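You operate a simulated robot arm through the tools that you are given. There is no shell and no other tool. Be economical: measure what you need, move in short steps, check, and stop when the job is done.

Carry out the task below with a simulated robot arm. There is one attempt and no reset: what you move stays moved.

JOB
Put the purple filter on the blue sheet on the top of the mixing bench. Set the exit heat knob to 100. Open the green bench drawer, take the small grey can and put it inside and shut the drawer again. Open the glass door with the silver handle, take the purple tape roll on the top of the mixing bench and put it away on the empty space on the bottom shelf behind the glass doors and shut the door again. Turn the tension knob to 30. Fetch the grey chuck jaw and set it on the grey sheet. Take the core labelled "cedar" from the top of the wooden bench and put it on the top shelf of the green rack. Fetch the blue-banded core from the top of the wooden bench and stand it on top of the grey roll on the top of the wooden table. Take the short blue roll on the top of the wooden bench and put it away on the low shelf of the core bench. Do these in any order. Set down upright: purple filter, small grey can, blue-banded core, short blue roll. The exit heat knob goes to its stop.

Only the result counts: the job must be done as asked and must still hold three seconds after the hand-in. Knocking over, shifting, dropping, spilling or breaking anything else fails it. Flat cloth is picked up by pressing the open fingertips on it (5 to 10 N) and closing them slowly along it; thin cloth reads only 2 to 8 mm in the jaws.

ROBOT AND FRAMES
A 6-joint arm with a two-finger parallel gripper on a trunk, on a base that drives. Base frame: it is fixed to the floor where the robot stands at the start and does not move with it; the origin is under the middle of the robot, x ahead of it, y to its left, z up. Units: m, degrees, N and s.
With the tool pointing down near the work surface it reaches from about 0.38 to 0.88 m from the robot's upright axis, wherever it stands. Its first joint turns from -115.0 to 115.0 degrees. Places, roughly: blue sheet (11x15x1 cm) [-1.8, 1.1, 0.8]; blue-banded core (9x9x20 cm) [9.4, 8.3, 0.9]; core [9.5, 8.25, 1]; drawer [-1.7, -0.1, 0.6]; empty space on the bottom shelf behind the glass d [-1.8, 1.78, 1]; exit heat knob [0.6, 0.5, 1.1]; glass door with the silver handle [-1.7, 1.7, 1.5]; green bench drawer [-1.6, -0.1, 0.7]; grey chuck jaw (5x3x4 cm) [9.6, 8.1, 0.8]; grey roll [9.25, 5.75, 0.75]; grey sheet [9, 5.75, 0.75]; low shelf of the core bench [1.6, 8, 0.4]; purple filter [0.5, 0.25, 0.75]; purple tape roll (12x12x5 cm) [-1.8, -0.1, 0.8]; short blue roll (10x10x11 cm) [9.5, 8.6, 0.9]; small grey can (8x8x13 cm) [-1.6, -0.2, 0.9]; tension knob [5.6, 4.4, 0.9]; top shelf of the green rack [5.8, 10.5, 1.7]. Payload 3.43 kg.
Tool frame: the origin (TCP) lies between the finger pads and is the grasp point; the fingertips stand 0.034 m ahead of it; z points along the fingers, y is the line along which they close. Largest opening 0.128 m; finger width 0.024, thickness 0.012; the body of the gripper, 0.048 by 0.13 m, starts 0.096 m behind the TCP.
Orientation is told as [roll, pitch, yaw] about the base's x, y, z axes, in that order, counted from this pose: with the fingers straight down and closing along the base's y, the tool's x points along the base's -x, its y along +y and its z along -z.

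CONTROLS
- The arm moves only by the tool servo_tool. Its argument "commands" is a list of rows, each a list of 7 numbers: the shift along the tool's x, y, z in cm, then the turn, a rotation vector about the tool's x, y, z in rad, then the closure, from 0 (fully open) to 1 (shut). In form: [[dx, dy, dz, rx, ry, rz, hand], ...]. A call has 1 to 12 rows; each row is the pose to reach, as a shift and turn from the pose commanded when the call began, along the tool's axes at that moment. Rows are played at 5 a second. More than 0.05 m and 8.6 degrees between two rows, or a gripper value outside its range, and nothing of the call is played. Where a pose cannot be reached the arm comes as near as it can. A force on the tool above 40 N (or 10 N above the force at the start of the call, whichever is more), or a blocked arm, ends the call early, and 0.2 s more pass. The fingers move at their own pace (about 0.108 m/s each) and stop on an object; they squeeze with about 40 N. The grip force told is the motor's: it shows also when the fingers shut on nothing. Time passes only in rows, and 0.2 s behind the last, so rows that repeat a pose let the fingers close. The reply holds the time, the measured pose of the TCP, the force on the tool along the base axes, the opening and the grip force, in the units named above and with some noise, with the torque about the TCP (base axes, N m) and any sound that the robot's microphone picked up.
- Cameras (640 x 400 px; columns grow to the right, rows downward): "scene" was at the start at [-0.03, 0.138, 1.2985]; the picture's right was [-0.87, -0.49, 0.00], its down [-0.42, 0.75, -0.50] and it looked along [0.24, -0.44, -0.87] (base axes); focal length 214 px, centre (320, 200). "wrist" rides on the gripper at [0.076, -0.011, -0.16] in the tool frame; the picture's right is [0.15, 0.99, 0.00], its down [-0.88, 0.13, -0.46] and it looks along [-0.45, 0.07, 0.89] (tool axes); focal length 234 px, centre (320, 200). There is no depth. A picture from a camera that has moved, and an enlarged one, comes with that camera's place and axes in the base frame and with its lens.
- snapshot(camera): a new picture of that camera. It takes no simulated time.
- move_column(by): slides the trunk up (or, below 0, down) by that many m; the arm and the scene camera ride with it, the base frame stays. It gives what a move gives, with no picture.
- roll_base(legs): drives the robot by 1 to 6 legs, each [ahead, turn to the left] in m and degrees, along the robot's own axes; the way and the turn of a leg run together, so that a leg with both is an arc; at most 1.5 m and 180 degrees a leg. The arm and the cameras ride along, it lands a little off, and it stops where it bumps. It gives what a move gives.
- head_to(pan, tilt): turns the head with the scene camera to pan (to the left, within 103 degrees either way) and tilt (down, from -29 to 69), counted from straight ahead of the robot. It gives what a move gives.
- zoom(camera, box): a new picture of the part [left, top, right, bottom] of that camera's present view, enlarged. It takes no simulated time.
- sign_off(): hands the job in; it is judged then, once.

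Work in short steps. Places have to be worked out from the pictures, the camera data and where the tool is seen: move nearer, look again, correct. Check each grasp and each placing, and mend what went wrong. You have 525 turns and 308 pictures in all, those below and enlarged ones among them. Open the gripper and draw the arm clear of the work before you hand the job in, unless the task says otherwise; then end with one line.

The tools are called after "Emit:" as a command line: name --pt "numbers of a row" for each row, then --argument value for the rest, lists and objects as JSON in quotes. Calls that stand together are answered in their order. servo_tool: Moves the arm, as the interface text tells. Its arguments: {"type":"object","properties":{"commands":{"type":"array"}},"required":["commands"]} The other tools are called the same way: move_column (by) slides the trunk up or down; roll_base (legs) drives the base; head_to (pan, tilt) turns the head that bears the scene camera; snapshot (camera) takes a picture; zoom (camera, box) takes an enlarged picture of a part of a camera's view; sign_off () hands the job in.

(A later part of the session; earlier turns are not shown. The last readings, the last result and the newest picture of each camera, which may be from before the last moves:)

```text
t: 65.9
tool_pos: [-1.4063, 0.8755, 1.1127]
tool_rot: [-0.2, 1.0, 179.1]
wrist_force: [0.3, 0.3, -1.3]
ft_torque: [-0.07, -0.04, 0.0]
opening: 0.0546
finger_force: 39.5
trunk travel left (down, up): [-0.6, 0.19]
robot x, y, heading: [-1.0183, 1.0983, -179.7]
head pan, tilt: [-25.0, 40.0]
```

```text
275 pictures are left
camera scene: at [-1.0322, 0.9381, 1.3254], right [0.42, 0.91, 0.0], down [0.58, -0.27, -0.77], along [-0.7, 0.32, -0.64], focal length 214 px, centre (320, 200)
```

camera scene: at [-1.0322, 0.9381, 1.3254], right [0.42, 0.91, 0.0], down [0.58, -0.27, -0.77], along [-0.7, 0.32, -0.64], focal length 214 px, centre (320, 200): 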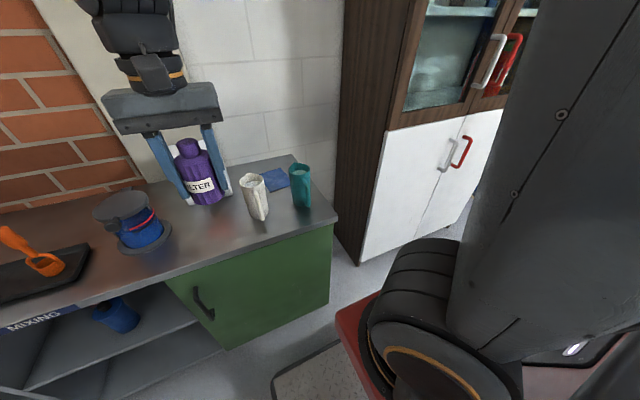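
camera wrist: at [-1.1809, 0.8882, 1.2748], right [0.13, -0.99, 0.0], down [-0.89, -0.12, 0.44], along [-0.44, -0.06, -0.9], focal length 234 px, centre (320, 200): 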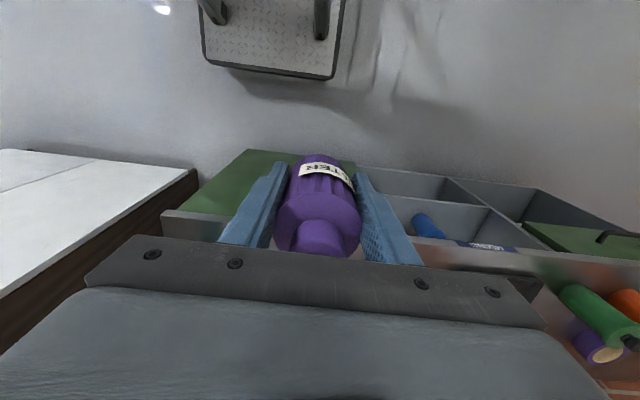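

Move the filter over the sheet at height (tool x = base +x, tool y = base −y now).

Emit:
servo_tool --pt "-4 -2.2 0 0 0 0 1" --pt "-8 -4.4 0 0 0 0 1" --pt "-12 -6.5 0 0 0 0 1" --pt "-16 -8.6 0 0 0 0 1" --pt "-20 -10.7 0 0 0 0 1" --pt "-24 -12.9 0 0 0 0 1" --pt "-28 -15 0 0 0 0 1" --pt "-32 -17.1 0 0 0 0 1" --pt "-36 -19.2 0 0 0 0 1" --pt "-39.7 -21.3 0 0 0 0 1"

Emit:
snapshot --camera "wrist"

Emit:
zoom --camera "scene" --box '[200, 100, 340, 240]'

```text
t: 68.1
tool_pos: [-1.8013, 1.0971, 1.1067]
tool_rot: [-0.1, 1.1, 179.1]
wrist_force: [-0.2, -0.7, -0.9]
ft_torque: [0.03, 0.04, -0.02]
opening: 0.0543
finger_force: 39.4
trunk travel left (down, up): [-0.6, 0.19]
robot x, y, heading: [-1.0169, 1.0992, -179.5]
head pan, tilt: [-25.0, 40.0]
```

```text
274 pictures are left
camera wrist: at [-1.7288, 1.1065, 1.2688], right [0.13, -0.99, 0.0], down [-0.89, -0.12, 0.44], along [-0.44, -0.06, -0.9], focal length 234 px, centre (320, 200)
```

wrist: 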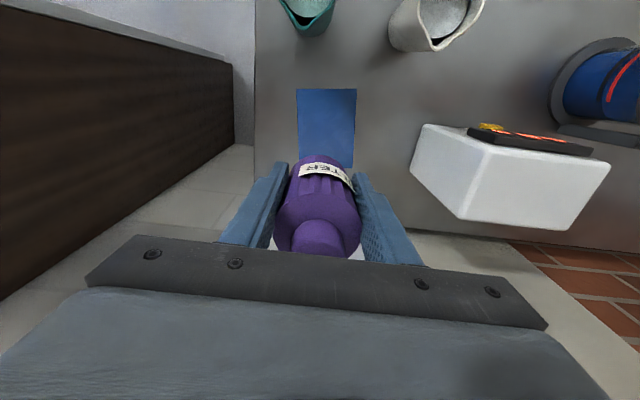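

```text
2.86 times, centred on (270, 170) of scene
camera zoom: at [-1.0318, 0.938, 1.3253], right [0.42, 0.91, 0.0], down [0.58, -0.27, -0.77], along [-0.7, 0.32, -0.64], focal length 613 px, centre (463, 286)
```

zoom: 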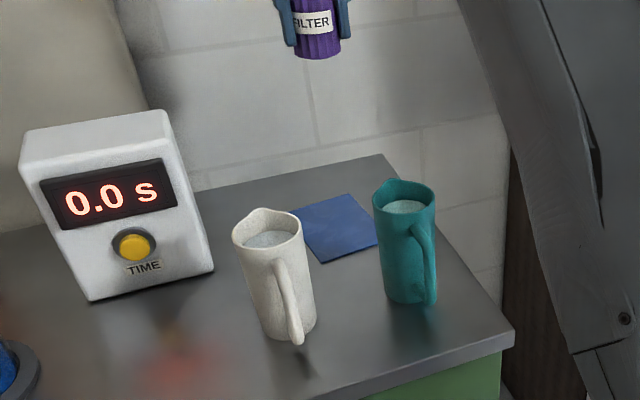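

Sheet centre refined to (-1.803, 1.084). Shift 1.3 cm and descend to about 3 cm above contact.

Emit:
servo_tool --pt "0 1.3 3 0 0 0 1" --pt "0 1.3 7 0 0 0 1" --pt "0 1.3 11 0 0 0 1" --pt "0 1.3 15 0 0 0 1" --pt "0 1.3 18.5 0 0 0 1" --pt "0 1.3 21 0 0 0 1"

Emit:
zoom --camera "scene" --box '[200, 100, 340, 240]'

```text
t: 69.5
tool_pos: [-1.7966, 1.0824, 0.8941]
tool_rot: [0.0, 1.0, 179.1]
wrist_force: [-0.1, -0.2, -1.1]
ft_torque: [-0.01, 0.0, 0.0]
opening: 0.0546
finger_force: 39.8
trunk travel left (down, up): [-0.6, 0.19]
robot x, y, heading: [-1.0145, 1.0955, -179.8]
head pan, tilt: [-25.0, 40.0]
```

```text
2.86 times, centred on (270, 170) of scene
camera zoom: at [-1.0321, 0.9382, 1.3253], right [0.42, 0.91, 0.0], down [0.58, -0.27, -0.77], along [-0.7, 0.32, -0.64], focal length 613 px, centre (463, 286)
```

zoom: 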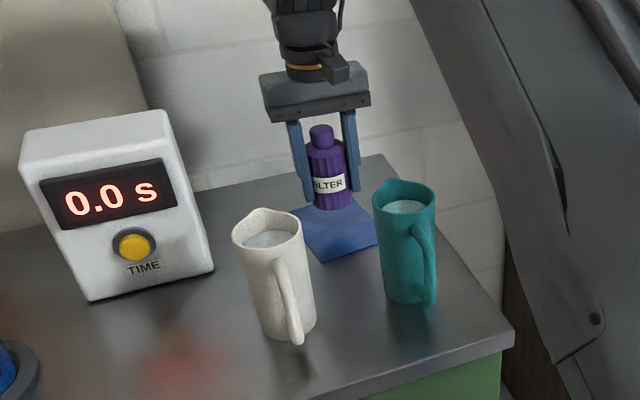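

Lower 1.8 cm and then in small steps watching the vertical force.

Emit:
servo_tool --pt "-0.5 0 0.6 0 0 0 1" --pt "-0.5 0 1.2 0 0 0 1" --pt "-0.5 0 1.8 0 0 0 1"

Emit:
servo_tool --pt "0 0 0.3 0 0 0 1" --pt "0 0 0.6 0 0 0 1"

Emit:
servo_tool --pt "0 0 0.3 0 0 0 1" --pt "0 0 0.5 0 0 0 1"

```text
t: 70.3
tool_pos: [-1.8017, 1.0832, 0.8771]
tool_rot: [-0.1, 1.1, 179.0]
wrist_force: [0.5, 0.2, -0.8]
ft_torque: [0.02, 0.01, -0.01]
opening: 0.0544
finger_force: 40.2
trunk travel left (down, up): [-0.6, 0.19]
robot x, y, heading: [-1.0139, 1.0951, -179.6]
head pan, tilt: [-25.0, 40.0]
```

```text
t: 70.9
tool_pos: [-1.8003, 1.0835, 0.8701]
tool_rot: [-0.1, 1.0, 179.1]
wrist_force: [0.0, 0.2, 0.1]
ft_torque: [-0.04, -0.04, -0.01]
opening: 0.0545
finger_force: 40.6
trunk travel left (down, up): [-0.6, 0.19]
robot x, y, heading: [-1.0102, 1.0962, -179.4]
head pan, tilt: [-25.0, 40.0]
```

```text
t: 71.5
tool_pos: [-1.8011, 1.0828, 0.8666]
tool_rot: [-0.2, 1.0, 179.1]
wrist_force: [0.3, 0.4, -1.1]
ft_torque: [-0.02, -0.05, 0.02]
opening: 0.0544
finger_force: 40.1
trunk travel left (down, up): [-0.6, 0.19]
robot x, y, heading: [-1.0188, 1.0967, -179.6]
head pan, tilt: [-25.0, 40.0]
```

Not yet in contact; continue in 3–4 mm steps.

Emit:
servo_tool --pt "0 0 0.2 0 0 0 1" --pt "0 0 0.4 0 0 0 1"

Emit:
servo_tool --pt "0 0 0.2 0 0 0 1" --pt "0 0 0.4 0 0 0 1"

Emit:
zoom --camera "scene" --box '[240, 120, 310, 180]'

```text
t: 72.1
tool_pos: [-1.7997, 1.0826, 0.8621]
tool_rot: [0.0, 1.1, 179.0]
wrist_force: [-0.6, -0.3, -1.2]
ft_torque: [0.01, 0.0, 0.01]
opening: 0.0543
finger_force: 39.9
trunk travel left (down, up): [-0.6, 0.19]
robot x, y, heading: [-1.0147, 1.0959, -179.4]
head pan, tilt: [-25.0, 40.0]
```

```text
t: 72.7
tool_pos: [-1.8006, 1.0831, 0.8589]
tool_rot: [0.0, 1.1, 179.1]
wrist_force: [-0.4, 0.1, -1.4]
ft_torque: [-0.02, 0.0, 0.0]
opening: 0.0546
finger_force: 40.2
trunk travel left (down, up): [-0.6, 0.19]
robot x, y, heading: [-1.0132, 1.0965, -179.5]
head pan, tilt: [-25.0, 40.0]
```

```text
6.67 times, centred on (275, 150) of scene
camera zoom: at [-1.0323, 0.9382, 1.3253], right [0.42, 0.91, 0.0], down [0.58, -0.27, -0.77], along [-0.7, 0.32, -0.64], focal length 1430 px, centre (620, 533)
```

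zoom: 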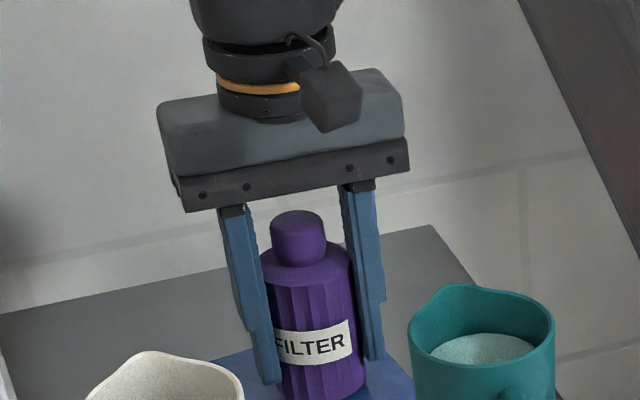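

Near. Keep lowering stepwise until force shows.

Emit:
servo_tool --pt "0 0 0.2 0 0 0 1" --pt "0 0 0.4 0 0 0 1"

Emit:
servo_tool --pt "0 0 0.15 0 0 0 1" --pt "0 0 0.3 0 0 0 1"

Emit:
servo_tool --pt "0 0 0.15 0 0 0 1" --pt "0 0 0.3 0 0 0 1"

Emit:
zoom --camera "scene" --box '[240, 130, 310, 190]'

```text
t: 73.3
tool_pos: [-1.8005, 1.0833, 0.8556]
tool_rot: [-0.1, 1.0, 179.1]
wrist_force: [1.4, 1.0, 8.5]
ft_torque: [-0.01, -0.01, 0.0]
opening: 0.0543
finger_force: 40.0
trunk travel left (down, up): [-0.6, 0.19]
robot x, y, heading: [-1.0152, 1.096, -179.8]
head pan, tilt: [-25.0, 40.0]
```

```text
t: 73.9
tool_pos: [-1.8012, 1.084, 0.8542]
tool_rot: [-0.1, 0.8, 179.1]
wrist_force: [3.9, -0.5, 34.7]
ft_torque: [-0.06, 0.04, 0.03]
opening: 0.0549
finger_force: 40.2
trunk travel left (down, up): [-0.6, 0.19]
robot x, y, heading: [-1.0141, 1.101, -179.6]
head pan, tilt: [-25.0, 40.0]
```

```text
t: 74.5
tool_pos: [-1.8014, 1.0836, 0.8494]
tool_rot: [0.0, 0.8, 179.1]
wrist_force: [-1.3, -1.3, 34.0]
ft_torque: [-0.19, 0.37, 0.0]
opening: 0.0544
finger_force: 40.0
trunk travel left (down, up): [-0.6, 0.19]
robot x, y, heading: [-1.0164, 1.0986, -179.9]
head pan, tilt: [-25.0, 40.0]
```

```text
6.67 times, centred on (275, 160) of scene
camera zoom: at [-1.0308, 0.9381, 1.3254], right [0.42, 0.91, 0.0], down [0.58, -0.27, -0.77], along [-0.7, 0.32, -0.64], focal length 1430 px, centre (620, 467)
```

zoom: 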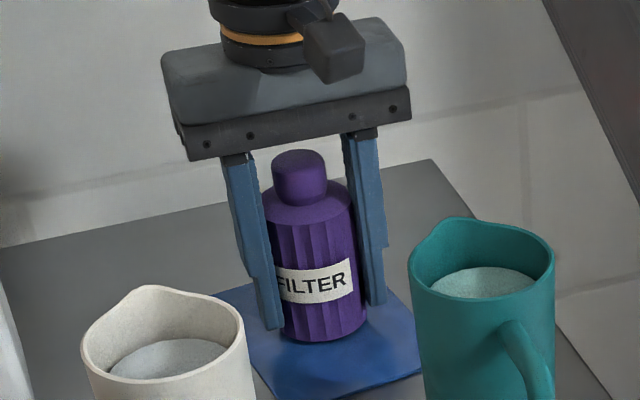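

Standing on the sheet. Relieve the press, open, and rise straight up.

Emit:
servo_tool --pt "0 0 -0.4 0 0 0 1" --pt "0 0 -0.4 0 0 0 0.8" --pt "0 0 -0.4 0 0 0 0.6" --pt "0 0 -0.4 0 0 0 0.4" --pt "0 0 -0.4 0 0 0 0.3" --pt "0 0 -3 0 0 0 0.3" --pt "0 0 -7 0 0 0 0.3" --pt "0 0 -11 0 0 0 0.3" --pt "0 0 -15 0 0 0 0.3" --pt "0 0 -19 0 0 0 0.3" --pt "0 0 -23 0 0 0 0.3"

Emit:
snapshot --camera "scene"

```text
t: 76.9
tool_pos: [-1.8041, 1.0847, 1.0791]
tool_rot: [-0.1, 1.1, 179.1]
wrist_force: [-0.2, -0.6, -0.2]
ft_torque: [0.03, -0.02, 0.0]
opening: 0.0897
finger_force: 0.1
trunk travel left (down, up): [-0.6, 0.19]
robot x, y, heading: [-1.0178, 1.0958, -179.6]
head pan, tilt: [-25.0, 40.0]
```

```text
269 pictures are left
camera scene: at [-1.0325, 0.9381, 1.3253], right [0.42, 0.91, 0.0], down [0.58, -0.27, -0.77], along [-0.7, 0.32, -0.64], focal length 214 px, centre (320, 200)
```

scene: 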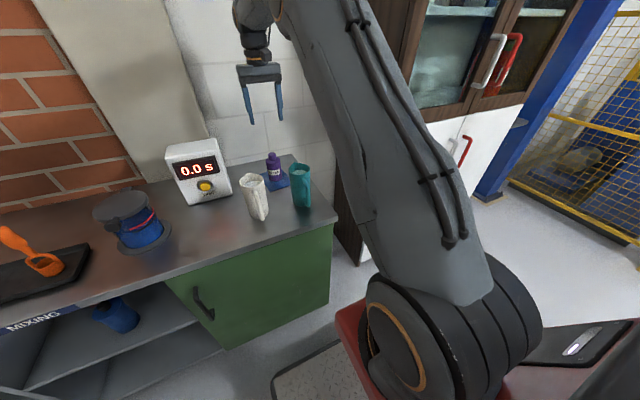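

Filter stands on the sheet. Retract the arm and look at the cabinet doors.

Emit:
servo_tool --pt "5 1 -2 0 0 0 0" --pt "10 2 -4 0 0 0 0" --pt "15 4 -4 0 0 0 0" --pt "20 6 -4 0 0 0 0" --pt "25 10 -4 0 0 0 0" --pt "29 14 -4 0 0 0 0" --pt "33 18 -4 0 0 0 0" --pt "37 22 -4 0 0 0 0"

Emit:
roll_base --legs '[[-0.35, 0]]'

Emit:
head_to --pan -42 --tilt 15

Emit:
snapshot --camera "scene"

```text
refused: row 1 steps farther than a row can; nothing moved
```

```text
t: 79.2
tool_pos: [-1.451, 1.0865, 1.0792]
tool_rot: [-0.1, 1.1, 179.1]
wrist_force: [0.2, 0.8, 0.0]
ft_torque: [-0.04, 0.02, -0.01]
opening: 0.0894
finger_force: 0.0
trunk travel left (down, up): [-0.6, 0.19]
robot x, y, heading: [-0.6605, 1.1013, -179.7]
head pan, tilt: [-25.0, 40.0]
```

```text
t: 80.0
tool_pos: [-1.4518, 1.0871, 1.0799]
tool_rot: [-0.1, 1.1, 179.1]
wrist_force: [0.4, 0.2, 0.0]
ft_torque: [0.01, -0.01, 0.02]
opening: 0.0897
finger_force: 0.1
trunk travel left (down, up): [-0.6, 0.19]
robot x, y, heading: [-0.6625, 1.0965, -179.7]
head pan, tilt: [-42.0, 15.0]
```

```text
268 pictures are left
camera scene: at [-0.6711, 0.9671, 1.3648], right [0.66, 0.75, 0.0], down [0.19, -0.17, -0.97], along [-0.72, 0.64, -0.26], focal length 214 px, centre (320, 200)
```

scene: 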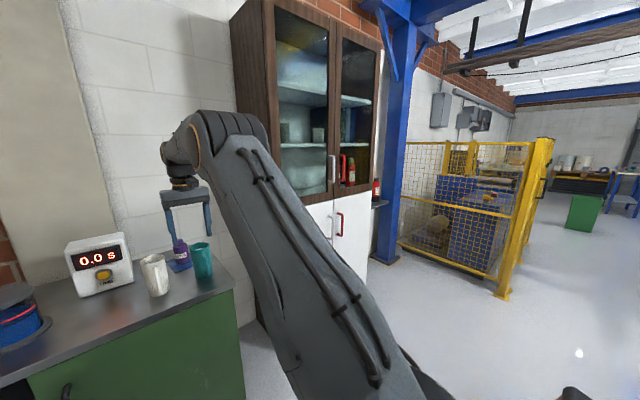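

The base retreat moved the hand clear. Silver glass-door handle ≈(-1.63, 1.91, 1.21), hinge on the left side near y≈1.6. Retract the arm, then drive to face the cabinet.

Emit:
servo_tool --pt "4 0 -1 0 0 0 0" --pt "8 0 -2 0 0 0 0" --pt "12 0 -3 0 0 0 0" --pt "16 0 -4 0 0 0 0" --pt "20 0 -5 0 0 0 0" --pt "24 0 -6 0 0 0 0" --pt "28 0 -7 0 0 0 0" --pt "32 0 -8 0 0 0 0" --pt "36 0 -9 0 0 0 0"

Emit:
roll_base --legs '[[0, -90], [0.8, 0], [0, 90]]'

Emit:
head_to --pan 0 --tilt 10

Emit:
snapshot --camera "scene"

```text
t: 82.0
tool_pos: [-1.0945, 1.0815, 1.1738]
tool_rot: [-0.1, 1.1, 179.1]
wrist_force: [-0.8, 0.3, -0.7]
ft_torque: [0.0, -0.12, -0.01]
opening: 0.128
finger_force: 0.0
trunk travel left (down, up): [-0.6, 0.19]
robot x, y, heading: [-0.6657, 1.1014, -179.5]
head pan, tilt: [-42.0, 15.0]
```

```text
t: 93.9
tool_pos: [-1.0905, 1.8906, 1.1748]
tool_rot: [-0.1, 1.0, 177.4]
wrist_force: [-1.0, 0.2, 0.4]
ft_torque: [-0.03, 0.02, 0.02]
opening: 0.1281
finger_force: 0.1
trunk travel left (down, up): [-0.6, 0.19]
robot x, y, heading: [-0.6596, 1.8884, 178.5]
head pan, tilt: [-42.0, 15.0]
```

```text
t: 95.0
tool_pos: [-1.091, 1.8897, 1.1758]
tool_rot: [-0.1, 1.1, 177.3]
wrist_force: [-1.1, 0.4, 0.7]
ft_torque: [0.01, 0.03, 0.0]
opening: 0.1279
finger_force: 0.1
trunk travel left (down, up): [-0.6, 0.19]
robot x, y, heading: [-0.6567, 1.8893, 178.9]
head pan, tilt: [0.0, 10.0]
```

```text
267 pictures are left
camera scene: at [-0.6953, 1.6991, 1.373], right [0.03, 1.0, 0.0], down [0.17, 0.0, -0.98], along [-0.98, 0.03, -0.17], focal length 214 px, centre (320, 200)
```

scene: 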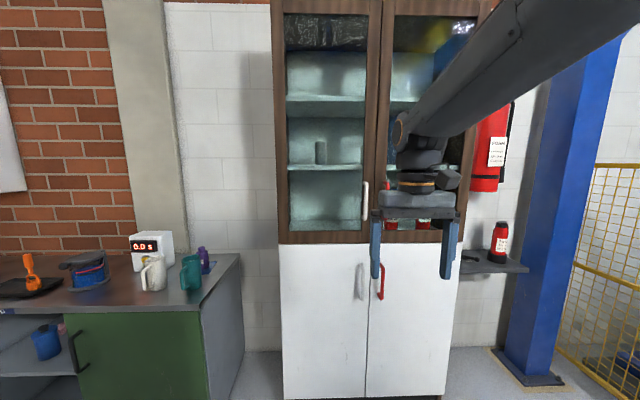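

Handle triangulates to about (-1.655, 1.94, 1.205), door about 0.5 m wide hinged at y≈1.52. I move to about (-0.89, 2.05), so the swinging door stays left of me.

Emit:
roll_base --legs '[[0, -34], [0.28, 0], [0, 35.5]]'

Emit:
servo_tool --pt "-0.5 0 0 0 -0.14 0 0" --pt "-1 0 0 0 -0.28 0 0" --pt "-1.5 0 0 0 -0.42 0 0" --pt "-2 0 0 0 -0.56 0 0" --pt "-2.5 0 -1 0 -0.7 0 0" --pt "-3 0 -1.5 0 -0.84 0 0" --pt "-3.5 0 -2 0 -0.98 0 0" --pt "-4 0 -2.5 0 -1.12 0 0" --pt "-4.5 0 -2.8 0 -1.26 0 0" --pt "-5 0 -3 0 -1.4 0 0" --pt "-5.5 0 -3 0 -1.54 0 0" --pt "-6 0 -3 0 -1.59 0 0"

Emit:
snapshot --camera "wrist"

Emit:
snapshot --camera "scene"

```text
t: 100.3
tool_pos: [-1.3197, 2.0419, 1.1759]
tool_rot: [-0.1, 1.1, 178.5]
wrist_force: [-0.2, 0.0, 0.7]
ft_torque: [0.0, 0.02, 0.03]
opening: 0.128
finger_force: 0.0
trunk travel left (down, up): [-0.6, 0.19]
robot x, y, heading: [-0.8855, 2.0578, 180.1]
head pan, tilt: [0.0, 10.0]
```

```text
t: 102.9
tool_pos: [-1.4574, 2.0211, 1.2484]
tool_rot: [-12.4, -89.6, -169.7]
wrist_force: [-0.5, 0.3, 0.9]
ft_torque: [0.02, 0.03, 0.01]
opening: 0.128
finger_force: 0.0
out of reach, approached as far as the arm can: row 3, 4, 5, 6, 7, 8, 9, 10, 11, 12
trunk travel left (down, up): [-0.6, 0.19]
robot x, y, heading: [-0.8884, 2.0567, 180.0]
head pan, tilt: [0.0, 10.0]
```

```text
266 pictures are left
camera wrist: at [-1.2976, 2.0285, 1.1753], right [-0.03, -0.99, -0.15], down [0.44, -0.15, 0.88], along [-0.9, -0.04, 0.44], focal length 234 px, centre (320, 200)
```

wrist: 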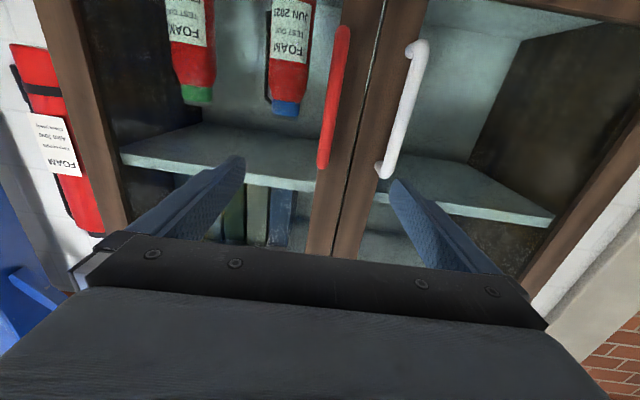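

```text
265 pictures are left
camera scene: at [-0.9201, 1.8607, 1.373], right [0.0, 1.0, 0.0], down [0.17, 0.0, -0.98], along [-0.98, 0.0, -0.17], focal length 214 px, centre (320, 200)
```

scene: 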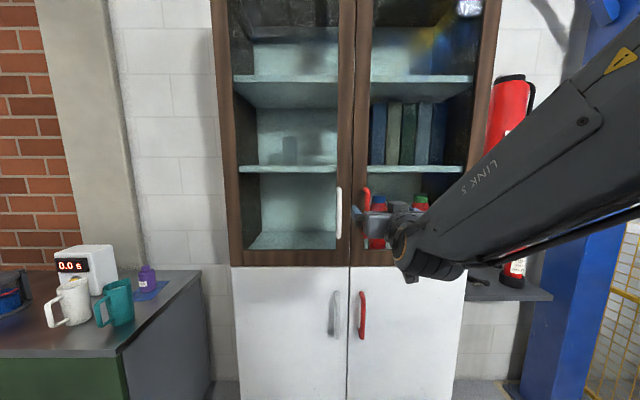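

Hand is horizontal facing the cabinet. Handle at about (-1.64, 1.925, 1.195). Align laterally and vertically with fingers half open, stopping short.

Emit:
servo_tool --pt "2 3 0 0 0 0 0.3" --pt "4 6 2 0 0 0 0.4" --pt "5.3 9.3 4 0 0 0 0.4" --pt "5.3 9.3 7 0 0 0 0.4"

Emit:
snapshot --camera "wrist"

Emit:
zoom --camera "scene" --box '[280, 150, 420, 270]'

```text
t: 103.9
tool_pos: [-1.5315, 1.9294, 1.1969]
tool_rot: [-134.2, -89.9, -47.1]
wrist_force: [-0.3, -0.4, 0.4]
ft_torque: [-0.03, -0.04, 0.01]
opening: 0.0768
finger_force: 0.0
out of reach, approached as far as the arm can: row 1
trunk travel left (down, up): [-0.6, 0.19]
robot x, y, heading: [-0.8856, 2.055, 179.9]
head pan, tilt: [0.0, 10.0]
```

```text
264 pictures are left
camera wrist: at [-1.3724, 1.9375, 1.1217], right [-0.03, -0.99, -0.15], down [0.45, -0.14, 0.88], along [-0.89, -0.04, 0.45], focal length 234 px, centre (320, 200)
```

wrist: 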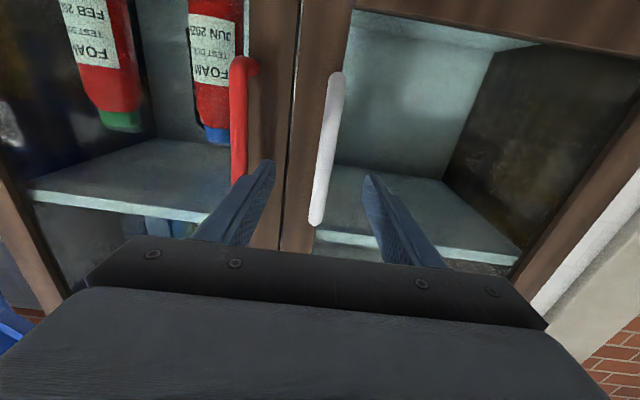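

```text
3.33 times, centred on (350, 210) of scene
camera zoom: at [-0.9201, 1.8607, 1.3731], right [0.0, 1.0, 0.0], down [0.17, 0.0, -0.98], along [-0.98, 0.0, -0.17], focal length 715 px, centre (220, 167)
```

zoom: 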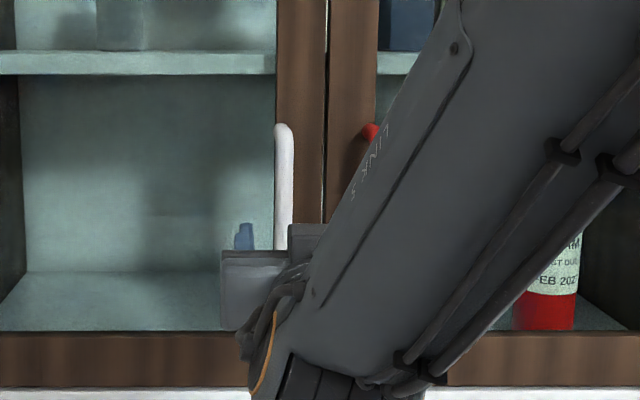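

Fingers straddle the silver bar with the red one clear. Advance 8.5 cm.

Emit:
servo_tool --pt "0 0.2 3 0 0 0 0.45" --pt "0 0.3 6 0 0 0 0.45" --pt "0 0.3 7.5 0 0 0 0.45" --pt "0 0.3 8.5 0 0 0 0.45"

Emit:
snapshot --camera "wrist"

```text
t: 104.9
tool_pos: [-1.6176, 1.9291, 1.1952]
tool_rot: [-121.6, -89.9, -60.0]
wrist_force: [-1.0, 0.1, 0.2]
ft_torque: [0.03, 0.03, 0.0]
opening: 0.0706
finger_force: 0.2
trunk travel left (down, up): [-0.6, 0.19]
robot x, y, heading: [-0.8857, 2.0556, 179.9]
head pan, tilt: [0.0, 10.0]
```

```text
262 pictures are left
camera wrist: at [-1.4573, 1.9378, 1.1201], right [-0.02, -0.99, -0.15], down [0.45, -0.14, 0.88], along [-0.89, -0.05, 0.45], focal length 234 px, centre (320, 200)
```

wrist: 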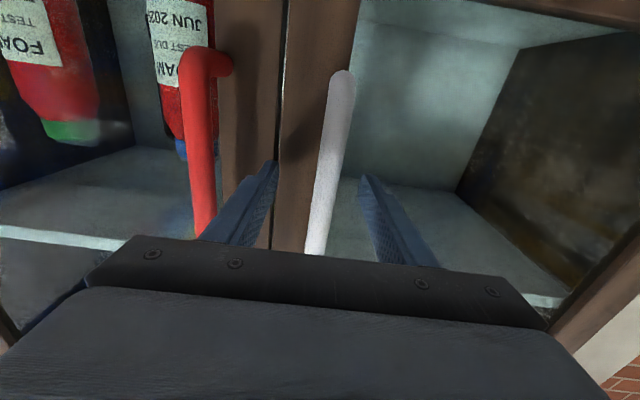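

Advance a little more and close on the bar.

Emit:
servo_tool --pt "0 0 0.8 0 0 0 0.5" --pt "0 0 0.8 0 0 0 0.8" --pt "0 0 0.8 0 0 0 1" --pt "0 0 0.8 0 0 0 1" --pt "0 0 0.8 0 0 0 1"

Emit:
snapshot --camera "wrist"

```text
t: 106.1
tool_pos: [-1.6231, 1.9265, 1.194]
tool_rot: [-97.6, -89.7, -83.5]
wrist_force: [-3.2, -39.3, 1.2]
ft_torque: [-0.52, -0.44, 0.1]
opening: 0.0177
finger_force: 45.1
trunk travel left (down, up): [-0.6, 0.19]
robot x, y, heading: [-0.8891, 2.0517, -180.0]
head pan, tilt: [0.0, 10.0]
```

```text
261 pictures are left
camera wrist: at [-1.4646, 1.9351, 1.1197], right [-0.02, -0.99, -0.15], down [0.45, -0.14, 0.88], along [-0.89, -0.05, 0.45], focal length 234 px, centre (320, 200)
```

wrist: 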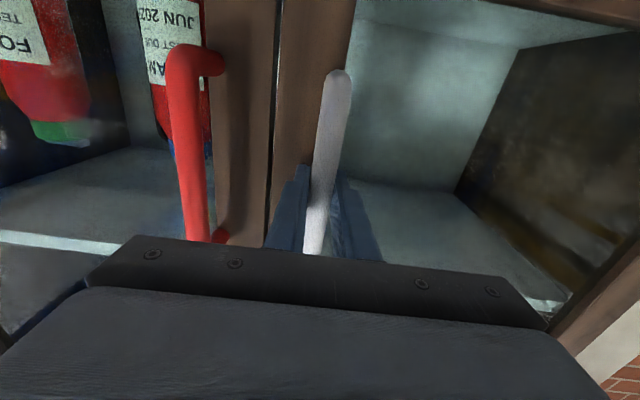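

Handle gripped (1.8 cm). Pull it along an arc of ~0.405 m radius about the hinge, first 20°.

Emit:
servo_tool --pt "0 0.4 0 0 0 0 1" --pt "0 0.6 -1.75 0.02 0 0 1" --pt "0 1.0 -3.5 0.03 0 0 1" --pt "0 1.4 -5.2 0.05 0 0 1" --pt "0 1.85 -6.9 0.07 0 0 1" --pt "0 2.4 -8.6 0.09 0 0 1" --pt "0 3.05 -10.2 0.11 0 0 1" --pt "0 3.75 -11.8 0.13 0 0 1" --pt "0 4.5 -13.4 0.15 0 0 1"

Emit:
snapshot --camera "scene"

```text
t: 108.2
tool_pos: [-1.4907, 1.8863, 1.1942]
tool_rot: [-53.3, -89.9, -137.1]
wrist_force: [7.2, 15.3, 4.7]
ft_torque: [-0.24, 0.56, 0.03]
opening: 0.0178
finger_force: 45.1
trunk travel left (down, up): [-0.6, 0.19]
robot x, y, heading: [-0.8884, 2.0594, 179.5]
head pan, tilt: [0.0, 10.0]
stopped in row 9: the force on the tool passed its limit at 50 N (the readings are from after the stop); the commanded pose is now the measured one
```

```text
260 pictures are left
camera scene: at [-0.9206, 1.8618, 1.3733], right [0.01, 1.0, 0.0], down [0.17, 0.0, -0.98], along [-0.98, 0.01, -0.17], focal length 214 px, centre (320, 200)
```

scene: 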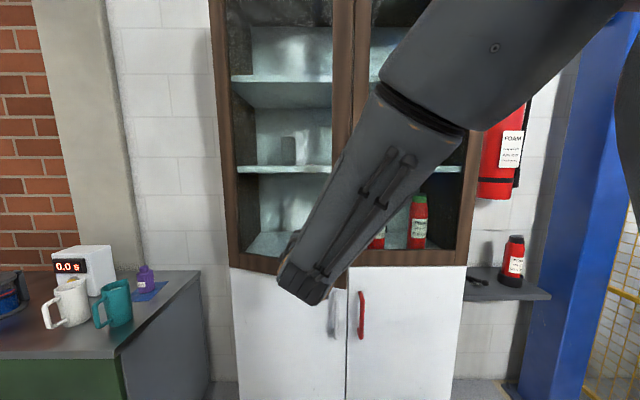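

Door is swinging (about 18°). Fit of the arc gives hinge (-1.66, 1.51), r≈0.41. Continue along it.

Emit:
servo_tool --pt "0 0.4 -1.35 0.02 0 0 1" --pt "0 0.85 -2.73 0.04 0 0 1" --pt "0 1.35 -4.05 0.06 0 0 1" --pt "0 1.89 -5.4 0.08 0 0 1" --pt "0 2.5 -6.7 0.1 0 0 1" --pt "0 3.11 -7.98 0.12 0 0 1" --pt "0 3.8 -9.25 0.14 0 0 1" --pt "0 4.51 -10.49 0.16 0 0 1" --pt "0 5.3 -11.7 0.18 0 0 1" --pt "0 6.09 -12.88 0.2 0 0 1"

Emit:
snapshot --camera "scene"

```text
t: 110.4
tool_pos: [-1.3723, 1.8009, 1.1944]
tool_rot: [-53.6, -89.8, -148.0]
wrist_force: [13.0, 11.2, 6.1]
ft_torque: [-0.22, 0.67, 0.21]
opening: 0.0176
finger_force: 44.9
trunk travel left (down, up): [-0.6, 0.19]
robot x, y, heading: [-0.8857, 2.0541, 179.8]
head pan, tilt: [0.0, 10.0]
```

```text
259 pictures are left
camera scene: at [-0.9198, 1.8616, 1.3732], right [0.0, 1.0, 0.0], down [0.17, 0.0, -0.98], along [-0.98, 0.0, -0.17], focal length 214 px, centre (320, 200)
```

scene: 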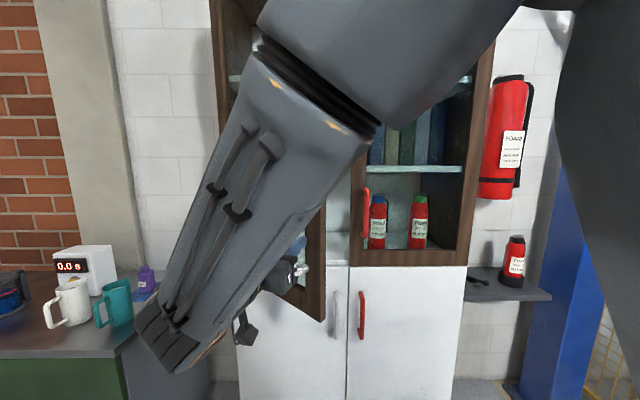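

Door about 40° open. Continue another 24° along the arc.

Emit:
servo_tool --pt "0 0.63 -1.3 0.025 0 0 1" --pt "0 1.29 -2.56 0.05 0 0 1" --pt "0 2.0 -3.8 0.075 0 0 1" --pt "0 2.76 -5.01 0.1 0 0 1" --pt "0 3.55 -6.2 0.125 0 0 1" --pt "0 4.39 -7.37 0.15 0 0 1" --pt "0 5.27 -8.5 0.175 0 0 1" --pt "0 6.18 -9.6 0.2 0 0 1" --pt "0 7.1 -10.65 0.225 0 0 1" --pt "0 8.1 -11.69 0.25 0 0 1" --pt "0 9.1 -12.7 0.275 0 0 1" --pt "0 10.2 -13.67 0.3 0 0 1"

Emit:
snapshot --camera "wrist"

```text
t: 113.0
tool_pos: [-1.2849, 1.6554, 1.1946]
tool_rot: [-76.9, -89.9, -141.9]
wrist_force: [1.3, 0.0, 8.8]
ft_torque: [-0.03, 0.85, 0.27]
opening: 0.0178
finger_force: 45.5
trunk travel left (down, up): [-0.6, 0.19]
robot x, y, heading: [-0.886, 2.0486, 179.7]
head pan, tilt: [0.0, 10.0]
```

```text
258 pictures are left
camera wrist: at [-1.1541, 1.5648, 1.1193], right [-0.62, -0.77, -0.15], down [0.27, -0.39, 0.88], along [-0.74, 0.51, 0.45], focal length 234 px, centre (320, 200)
```

wrist: 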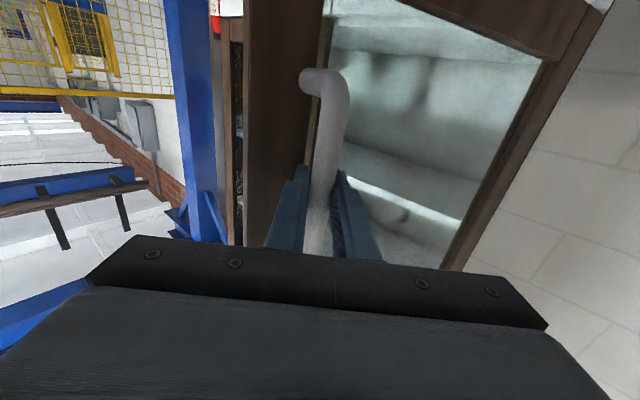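

65° open. Continue to about 85–90°.

Emit:
servo_tool --pt "0 0.76 -1.18 0.025 0 0 1" --pt "0 1.56 -2.34 0.05 0 0 1" --pt "0 2.4 -3.46 0.075 0 0 1" --pt "0 3.28 -4.57 0.1 0 0 1" --pt "0 4.2 -5.64 0.125 0 0 1" --pt "0 5.16 -6.68 0.15 0 0 1" --pt "0 6.15 -7.68 0.175 0 0 1" --pt "0 7.17 -8.64 0.2 0 0 1" --pt "0 8.25 -9.57 0.225 0 0 1" --pt "0 9.34 -10.47 0.25 0 0 1"

Emit:
snapshot --camera "scene"

```text
t: 114.3
tool_pos: [-1.27, 1.5955, 1.1934]
tool_rot: [46.5, -89.8, 88.0]
wrist_force: [14.5, 2.3, 11.2]
ft_torque: [-0.04, 0.18, 0.17]
opening: 0.0179
finger_force: 44.5
out of reach, approached as far as the arm can: row 5, 6
trunk travel left (down, up): [-0.6, 0.19]
robot x, y, heading: [-0.8849, 2.0565, 179.9]
head pan, tilt: [0.0, 10.0]
stopped in row 6: the force on the tool passed its limit at 51 N (the readings are from after the stop); the commanded pose is now the measured one
```

```text
257 pictures are left
camera scene: at [-0.9189, 1.8612, 1.3731], right [0.0, 1.0, 0.0], down [0.17, 0.0, -0.98], along [-0.98, 0.0, -0.17], focal length 214 px, centre (320, 200)
```

scene: 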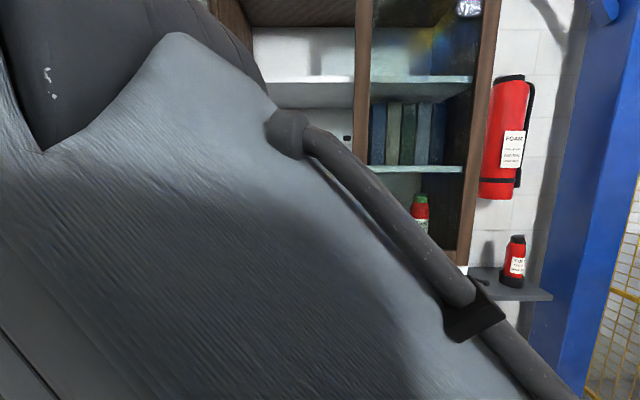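

73° open, enough clearance. Release the handle and back off along the fingers.

Emit:
servo_tool --pt "0 0 0 0 0 0 0.6" --pt "0 0 0 0 0 0 0.5" --pt "0 0 -2 0 0 0 0.5" --pt "0 0 -4 0 0 0 0.5" --pt "0 0 -6 0 0 0 0.5" --pt "0 0 -8 0 0 0 0.5"

Emit:
snapshot --camera "wrist"

```text
t: 115.7
tool_pos: [-1.2553, 1.5654, 1.1703]
tool_rot: [0.1, -88.5, 136.4]
wrist_force: [-0.1, 0.2, -0.4]
ft_torque: [-0.02, -0.03, 0.01]
opening: 0.064
finger_force: 0.0
out of reach, approached as far as the arm can: row 3, 4, 5, 6
trunk travel left (down, up): [-0.6, 0.19]
robot x, y, heading: [-0.8864, 2.0529, 180.0]
head pan, tilt: [0.0, 10.0]
```

```text
256 pictures are left
camera wrist: at [-1.1301, 1.4627, 1.1001], right [-0.68, -0.72, -0.15], down [0.22, -0.39, 0.89], along [-0.7, 0.57, 0.43], focal length 234 px, centre (320, 200)
```

wrist: 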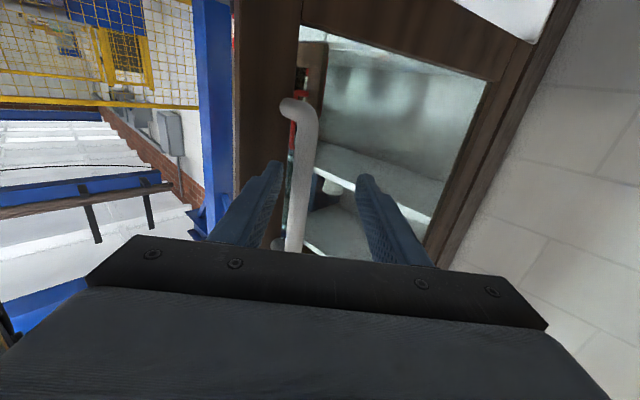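

Arm can't back straight out further, but turning the base left moves the hand nearly along its back direction. Turn 15°.

Emit:
roll_base --legs '[[0, 15]]'

Emit:
snapshot --camera "wrist"

```text
t: 117.0
tool_pos: [-1.115, 1.4868, 1.1705]
tool_rot: [-0.1, -88.5, 151.5]
wrist_force: [-0.2, -0.7, 0.2]
ft_torque: [0.02, -0.02, 0.0]
opening: 0.0643
finger_force: 0.0
trunk travel left (down, up): [-0.6, 0.19]
robot x, y, heading: [-0.8898, 2.0553, -165.4]
head pan, tilt: [0.0, 10.0]
```

```text
255 pictures are left
camera wrist: at [-0.9689, 1.4197, 1.0999], right [-0.47, -0.87, -0.15], down [0.32, -0.32, 0.89], along [-0.82, 0.37, 0.43], focal length 234 px, centre (320, 200)
```

wrist: 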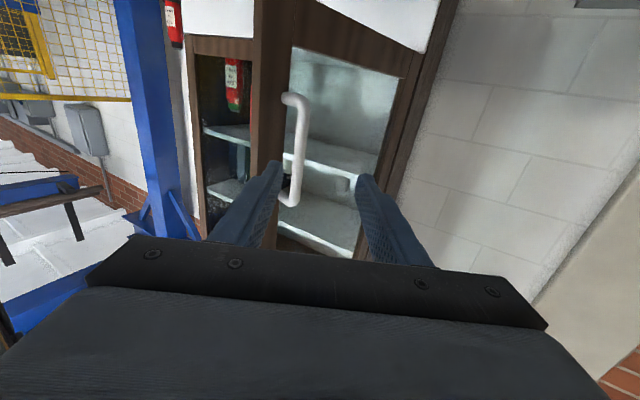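

Clear, door stays open. Back the base away 0.45 m, then refold the arm to tool-down in front.

Emit:
roll_base --legs '[[-0.45, 0]]'

Emit:
servo_tool --pt "0 -1.6 2.8 -0.07 0 0 0.3" --pt "0 -3.2 5.6 -0.14 0 0 0" --pt "0 -4.8 8.4 -0.21 0 0 0" --pt "0 -6.4 11.2 -0.28 0 0 0" --pt "0 -8 14 -0.35 0 0 0" --pt "0 -9.6 16.8 -0.42 0 0 0" --pt "0 -11.2 19.6 -0.49 0 0 0" --pt "0 -12.8 22.4 -0.56 0 0 0" --pt "0 -14.4 25.2 -0.63 0 0 0" --pt "0 -16 28 -0.7 0 0 0" --pt "0 -17.4 31 -0.75 0 0 0"

Emit:
servo_tool --pt "0 0 0 0 0.14 0 0" --pt "0 0 0 0 0.28 0 0" --pt "0 0 0 0 0.42 0 0" --pt "0 0 0 0 0.56 0 0" --pt "0 0 0 0 0.7 0 0" --pt "0 0 0 0 0.84 0 0" --pt "0 0 0 0 0.98 0 0" --pt "0 0 0 0 1.12 0 0" --pt "0 0 0 0 1.26 0 0" --pt "0 0 0 0 1.4 0 0" --pt "0 0 0 0 1.545 0 0"

```text
t: 119.7
tool_pos: [-0.6833, 1.601, 1.17]
tool_rot: [-0.1, -88.5, 151.1]
wrist_force: [-0.6, 0.5, 0.6]
ft_torque: [-0.02, -0.02, 0.0]
opening: 0.0641
finger_force: 0.1
trunk travel left (down, up): [-0.6, 0.19]
robot x, y, heading: [-0.4475, 2.1655, -165.7]
head pan, tilt: [0.0, 10.0]
```

```text
t: 122.1
tool_pos: [-0.9033, 1.8434, 1.1894]
tool_rot: [38.8, -88.3, 154.7]
wrist_force: [-0.4, -0.1, 0.0]
ft_torque: [-0.02, -0.01, -0.01]
opening: 0.1279
finger_force: 0.0
out of reach, approached as far as the arm can: row 9, 10, 11
trunk travel left (down, up): [-0.6, 0.19]
robot x, y, heading: [-0.4537, 2.1652, -165.8]
head pan, tilt: [0.0, 10.0]
```

```text
t: 124.5
tool_pos: [-0.9049, 1.8425, 1.1924]
tool_rot: [1.1, -0.3, -166.2]
wrist_force: [-0.1, 1.0, -0.8]
ft_torque: [0.0, 0.04, 0.03]
opening: 0.128
finger_force: 0.0
trunk travel left (down, up): [-0.6, 0.19]
robot x, y, heading: [-0.4487, 2.1703, -165.9]
head pan, tilt: [0.0, 10.0]
```

Now drive down the aisle to the green drawer and tape area.

Emit:
roll_base --legs '[[0, 75.9], [1.1, 0], [1.1, 0], [0, -90]]'

Emit:
head_to --pan 0 --tilt 30

Emit:
snapshot --camera "scene"

```text
t: 142.5
tool_pos: [-0.9202, -0.2151, 1.1907]
tool_rot: [1.1, -0.3, 178.7]
wrist_force: [-0.5, 0.1, -0.2]
ft_torque: [0.03, 0.03, 0.0]
opening: 0.1281
finger_force: 0.0
trunk travel left (down, up): [-0.6, 0.19]
robot x, y, heading: [-0.3928, -0.0218, 179.4]
head pan, tilt: [0.0, 10.0]
```

```text
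t: 143.3
tool_pos: [-0.921, -0.2151, 1.1904]
tool_rot: [1.1, -0.3, 178.7]
wrist_force: [0.5, -0.3, 0.1]
ft_torque: [-0.02, 0.0, 0.03]
opening: 0.128
finger_force: 0.0
trunk travel left (down, up): [-0.6, 0.19]
robot x, y, heading: [-0.3913, -0.0221, 179.1]
head pan, tilt: [0.0, 30.0]
```

```text
254 pictures are left
camera scene: at [-0.4285, -0.2145, 1.3408], right [0.02, 1.0, 0.0], down [0.5, -0.01, -0.87], along [-0.87, 0.01, -0.5], focal length 214 px, centre (320, 200)
```

scene: 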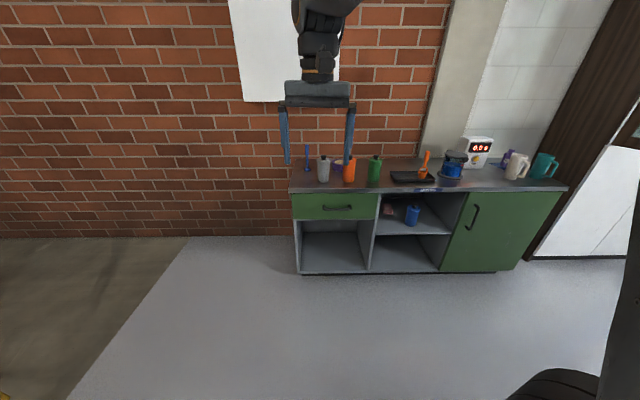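

Emit:
zoom --camera "scene" --box '[275, 135, 415, 225]'

```text
4.44 times, centred on (345, 180) of scene
camera zoom: at [-0.4285, -0.2145, 1.3408], right [0.02, 1.0, 0.0], down [0.5, -0.01, -0.87], along [-0.87, 0.01, -0.5], focal length 953 px, centre (209, 289)
```

zoom: 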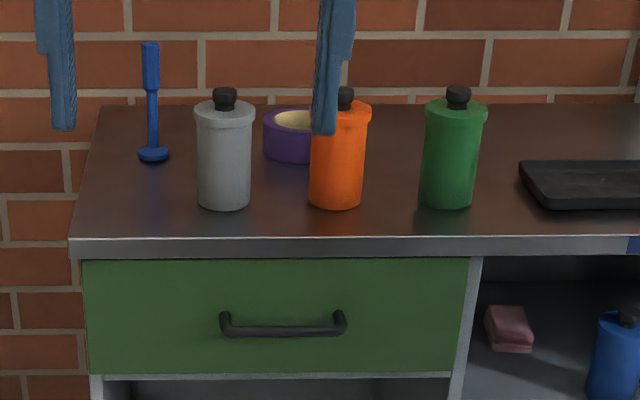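

Can base ≈(-1.58, -0.18), drawer handle bar ≈(-1.46, -0.11, 0.69). Drive to about (-0.71, -0.11) and lower the trunk for a horizontal grip.

Emit:
roll_base --legs '[[0, 16.3], [0.33, 0], [0, -15.9]]'

Emit:
move_column --by -0.38

Emit:
head_to --pan 0 --tilt 25

Emit:
snapshot --camera "scene"

```text
t: 147.3
tool_pos: [-1.2321, -0.3101, 1.1897]
tool_rot: [1.1, -0.3, 179.5]
wrist_force: [0.4, -0.3, 0.1]
ft_torque: [0.0, 0.01, 0.02]
opening: 0.1279
finger_force: 0.0
trunk travel left (down, up): [-0.6, 0.19]
robot x, y, heading: [-0.7079, -0.1075, 179.6]
head pan, tilt: [0.0, 30.0]
```

```text
t: 151.0
tool_pos: [-1.2314, -0.3113, 0.8102]
tool_rot: [1.1, -0.3, 179.6]
wrist_force: [0.0, 0.2, -0.3]
ft_torque: [0.0, 0.0, -0.02]
opening: 0.1279
finger_force: 0.1
trunk travel left (down, up): [-0.22, 0.57]
robot x, y, heading: [-0.7104, -0.1129, 179.8]
head pan, tilt: [0.0, 30.0]
```

```text
t: 151.7
tool_pos: [-1.2313, -0.311, 0.8097]
tool_rot: [1.1, -0.3, 179.6]
wrist_force: [-0.8, -0.1, 0.2]
ft_torque: [0.01, 0.0, 0.0]
opening: 0.1279
finger_force: 0.0
trunk travel left (down, up): [-0.22, 0.57]
robot x, y, heading: [-0.7073, -0.1122, 179.7]
head pan, tilt: [0.0, 25.0]
```

```text
252 pictures are left
camera scene: at [-0.8475, -0.3021, 0.9686], right [0.0, 1.0, 0.0], down [0.42, 0.0, -0.91], along [-0.91, 0.0, -0.42], focal length 214 px, centre (320, 200)
```

scene: 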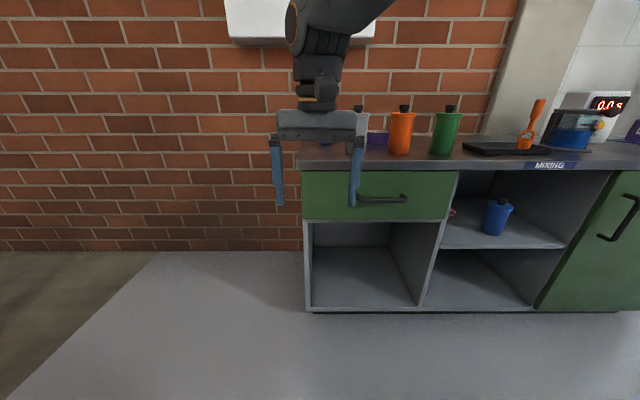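

Handle triangulates to (-1.445, -0.11, 0.70). Tip the tool horizontal in front of it.

Emit:
servo_tool --pt "0 -1.7 0 0 -0.14 0 0" --pt "0 -3.4 0 0 -0.28 0 0" --pt "0 -5.1 0 0 -0.42 0 0" --pt "0 -6.8 0 0 -0.56 0 0" --pt "0 -8.5 0 0 -0.7 0 0" --pt "0 -10.2 0 0 -0.84 0 0" --pt "0 -11.9 0 0 -0.98 0 0" --pt "0 -13.6 0 0 -1.12 0 0" --pt "0 -15.3 1 0 -1.26 0 0" --pt "0 -17 2 0 -1.4 0 0" --pt "0 -18.7 4 0 -1.54 0 0" --pt "0 -20 6 0 -1.57 0 0"

Emit:
servo_tool --pt "0.8 0 0 0 0 -0.14 0.2" --pt "1.6 0 0 0 0 -0.28 0.3" --pt "2.4 0 0 0 0 -0.42 0.4" --pt "3.2 0 0 0 0 -0.56 0.4" --pt "4 0 0 0 0 -0.7 0.4" --pt "4.8 0 0 0 0 -0.84 0.4" --pt "5 0 0 0 0 -0.98 0.4" --pt "5 0 0 0 0 -1.12 0.4" --pt "5 0 0 0 0 -1.26 0.4" --pt "5 0 0 0 0 -1.4 0.4" --pt "5 0 0 0 0 -1.54 0.4" --pt "5 0 0 0 0 -1.57 0.4"

Emit:
snapshot --camera "wrist"

```text
t: 154.3
tool_pos: [-1.3988, -0.159, 0.8361]
tool_rot: [43.0, -88.4, 136.1]
wrist_force: [-0.2, 0.4, 0.3]
ft_torque: [0.0, -0.01, 0.05]
opening: 0.1277
finger_force: 0.0
out of reach, approached as far as the arm can: row 3, 4, 5, 6, 7, 8, 9, 10, 11, 12
trunk travel left (down, up): [-0.22, 0.57]
robot x, y, heading: [-0.71, -0.1052, 179.9]
head pan, tilt: [0.0, 25.0]
```

```text
t: 156.9
tool_pos: [-1.4164, -0.1724, 0.7901]
tool_rot: [-90.2, -1.0, -90.9]
wrist_force: [-0.4, 0.3, -0.8]
ft_torque: [-0.01, -0.01, 0.0]
opening: 0.077
finger_force: 0.1
out of reach, approached as far as the arm can: row 1, 2, 3, 4, 5, 6, 7, 8, 9, 10, 11, 12
trunk travel left (down, up): [-0.22, 0.57]
robot x, y, heading: [-0.7084, -0.1103, 180.0]
head pan, tilt: [0.0, 25.0]
```

```text
251 pictures are left
camera wrist: at [-1.256, -0.0984, 0.8016], right [0.0, 0.13, -0.99], down [0.44, -0.89, -0.12], along [-0.9, -0.44, -0.06], focal length 234 px, centre (320, 200)
```

wrist: 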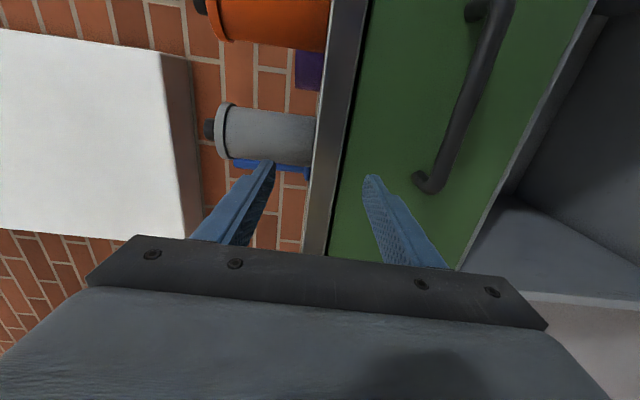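

The hand sits a bit close to the bench; back the base off 0.12 m, then lower the trunk 0.09 to the handle height.

Emit:
roll_base --legs '[[-0.12, 0]]'

Emit:
move_column --by -0.09

Emit:
snapshot --camera "wrist"

```text
t: 158.1
tool_pos: [-1.2953, -0.173, 0.7908]
tool_rot: [-90.3, -1.1, -90.7]
wrist_force: [0.1, -0.1, 0.9]
ft_torque: [0.01, 0.01, -0.02]
opening: 0.0768
finger_force: 0.0
trunk travel left (down, up): [-0.22, 0.57]
robot x, y, heading: [-0.5881, -0.1125, 179.9]
head pan, tilt: [0.0, 25.0]
```

```text
t: 159.4
tool_pos: [-1.3195, -0.1731, 0.7014]
tool_rot: [-90.1, -1.2, -90.9]
wrist_force: [0.5, -0.2, 0.0]
ft_torque: [0.0, -0.01, 0.01]
opening: 0.0766
finger_force: 0.0
trunk travel left (down, up): [-0.13, 0.66]
robot x, y, heading: [-0.5854, -0.1072, 180.0]
head pan, tilt: [0.0, 25.0]
```

```text
250 pictures are left
camera wrist: at [-1.1593, -0.0995, 0.7119], right [0.0, 0.13, -0.99], down [0.44, -0.89, -0.11], along [-0.9, -0.44, -0.06], focal length 234 px, centre (320, 200)
```

wrist: 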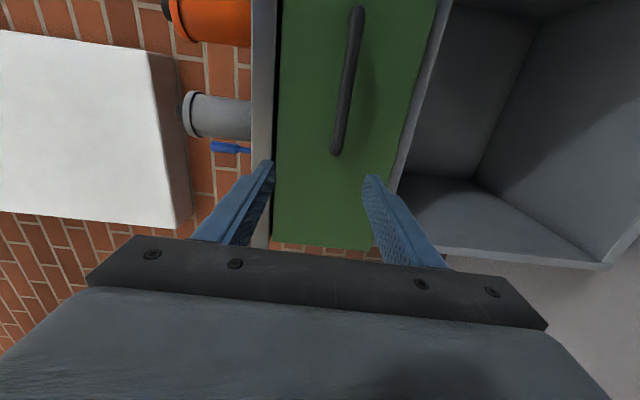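

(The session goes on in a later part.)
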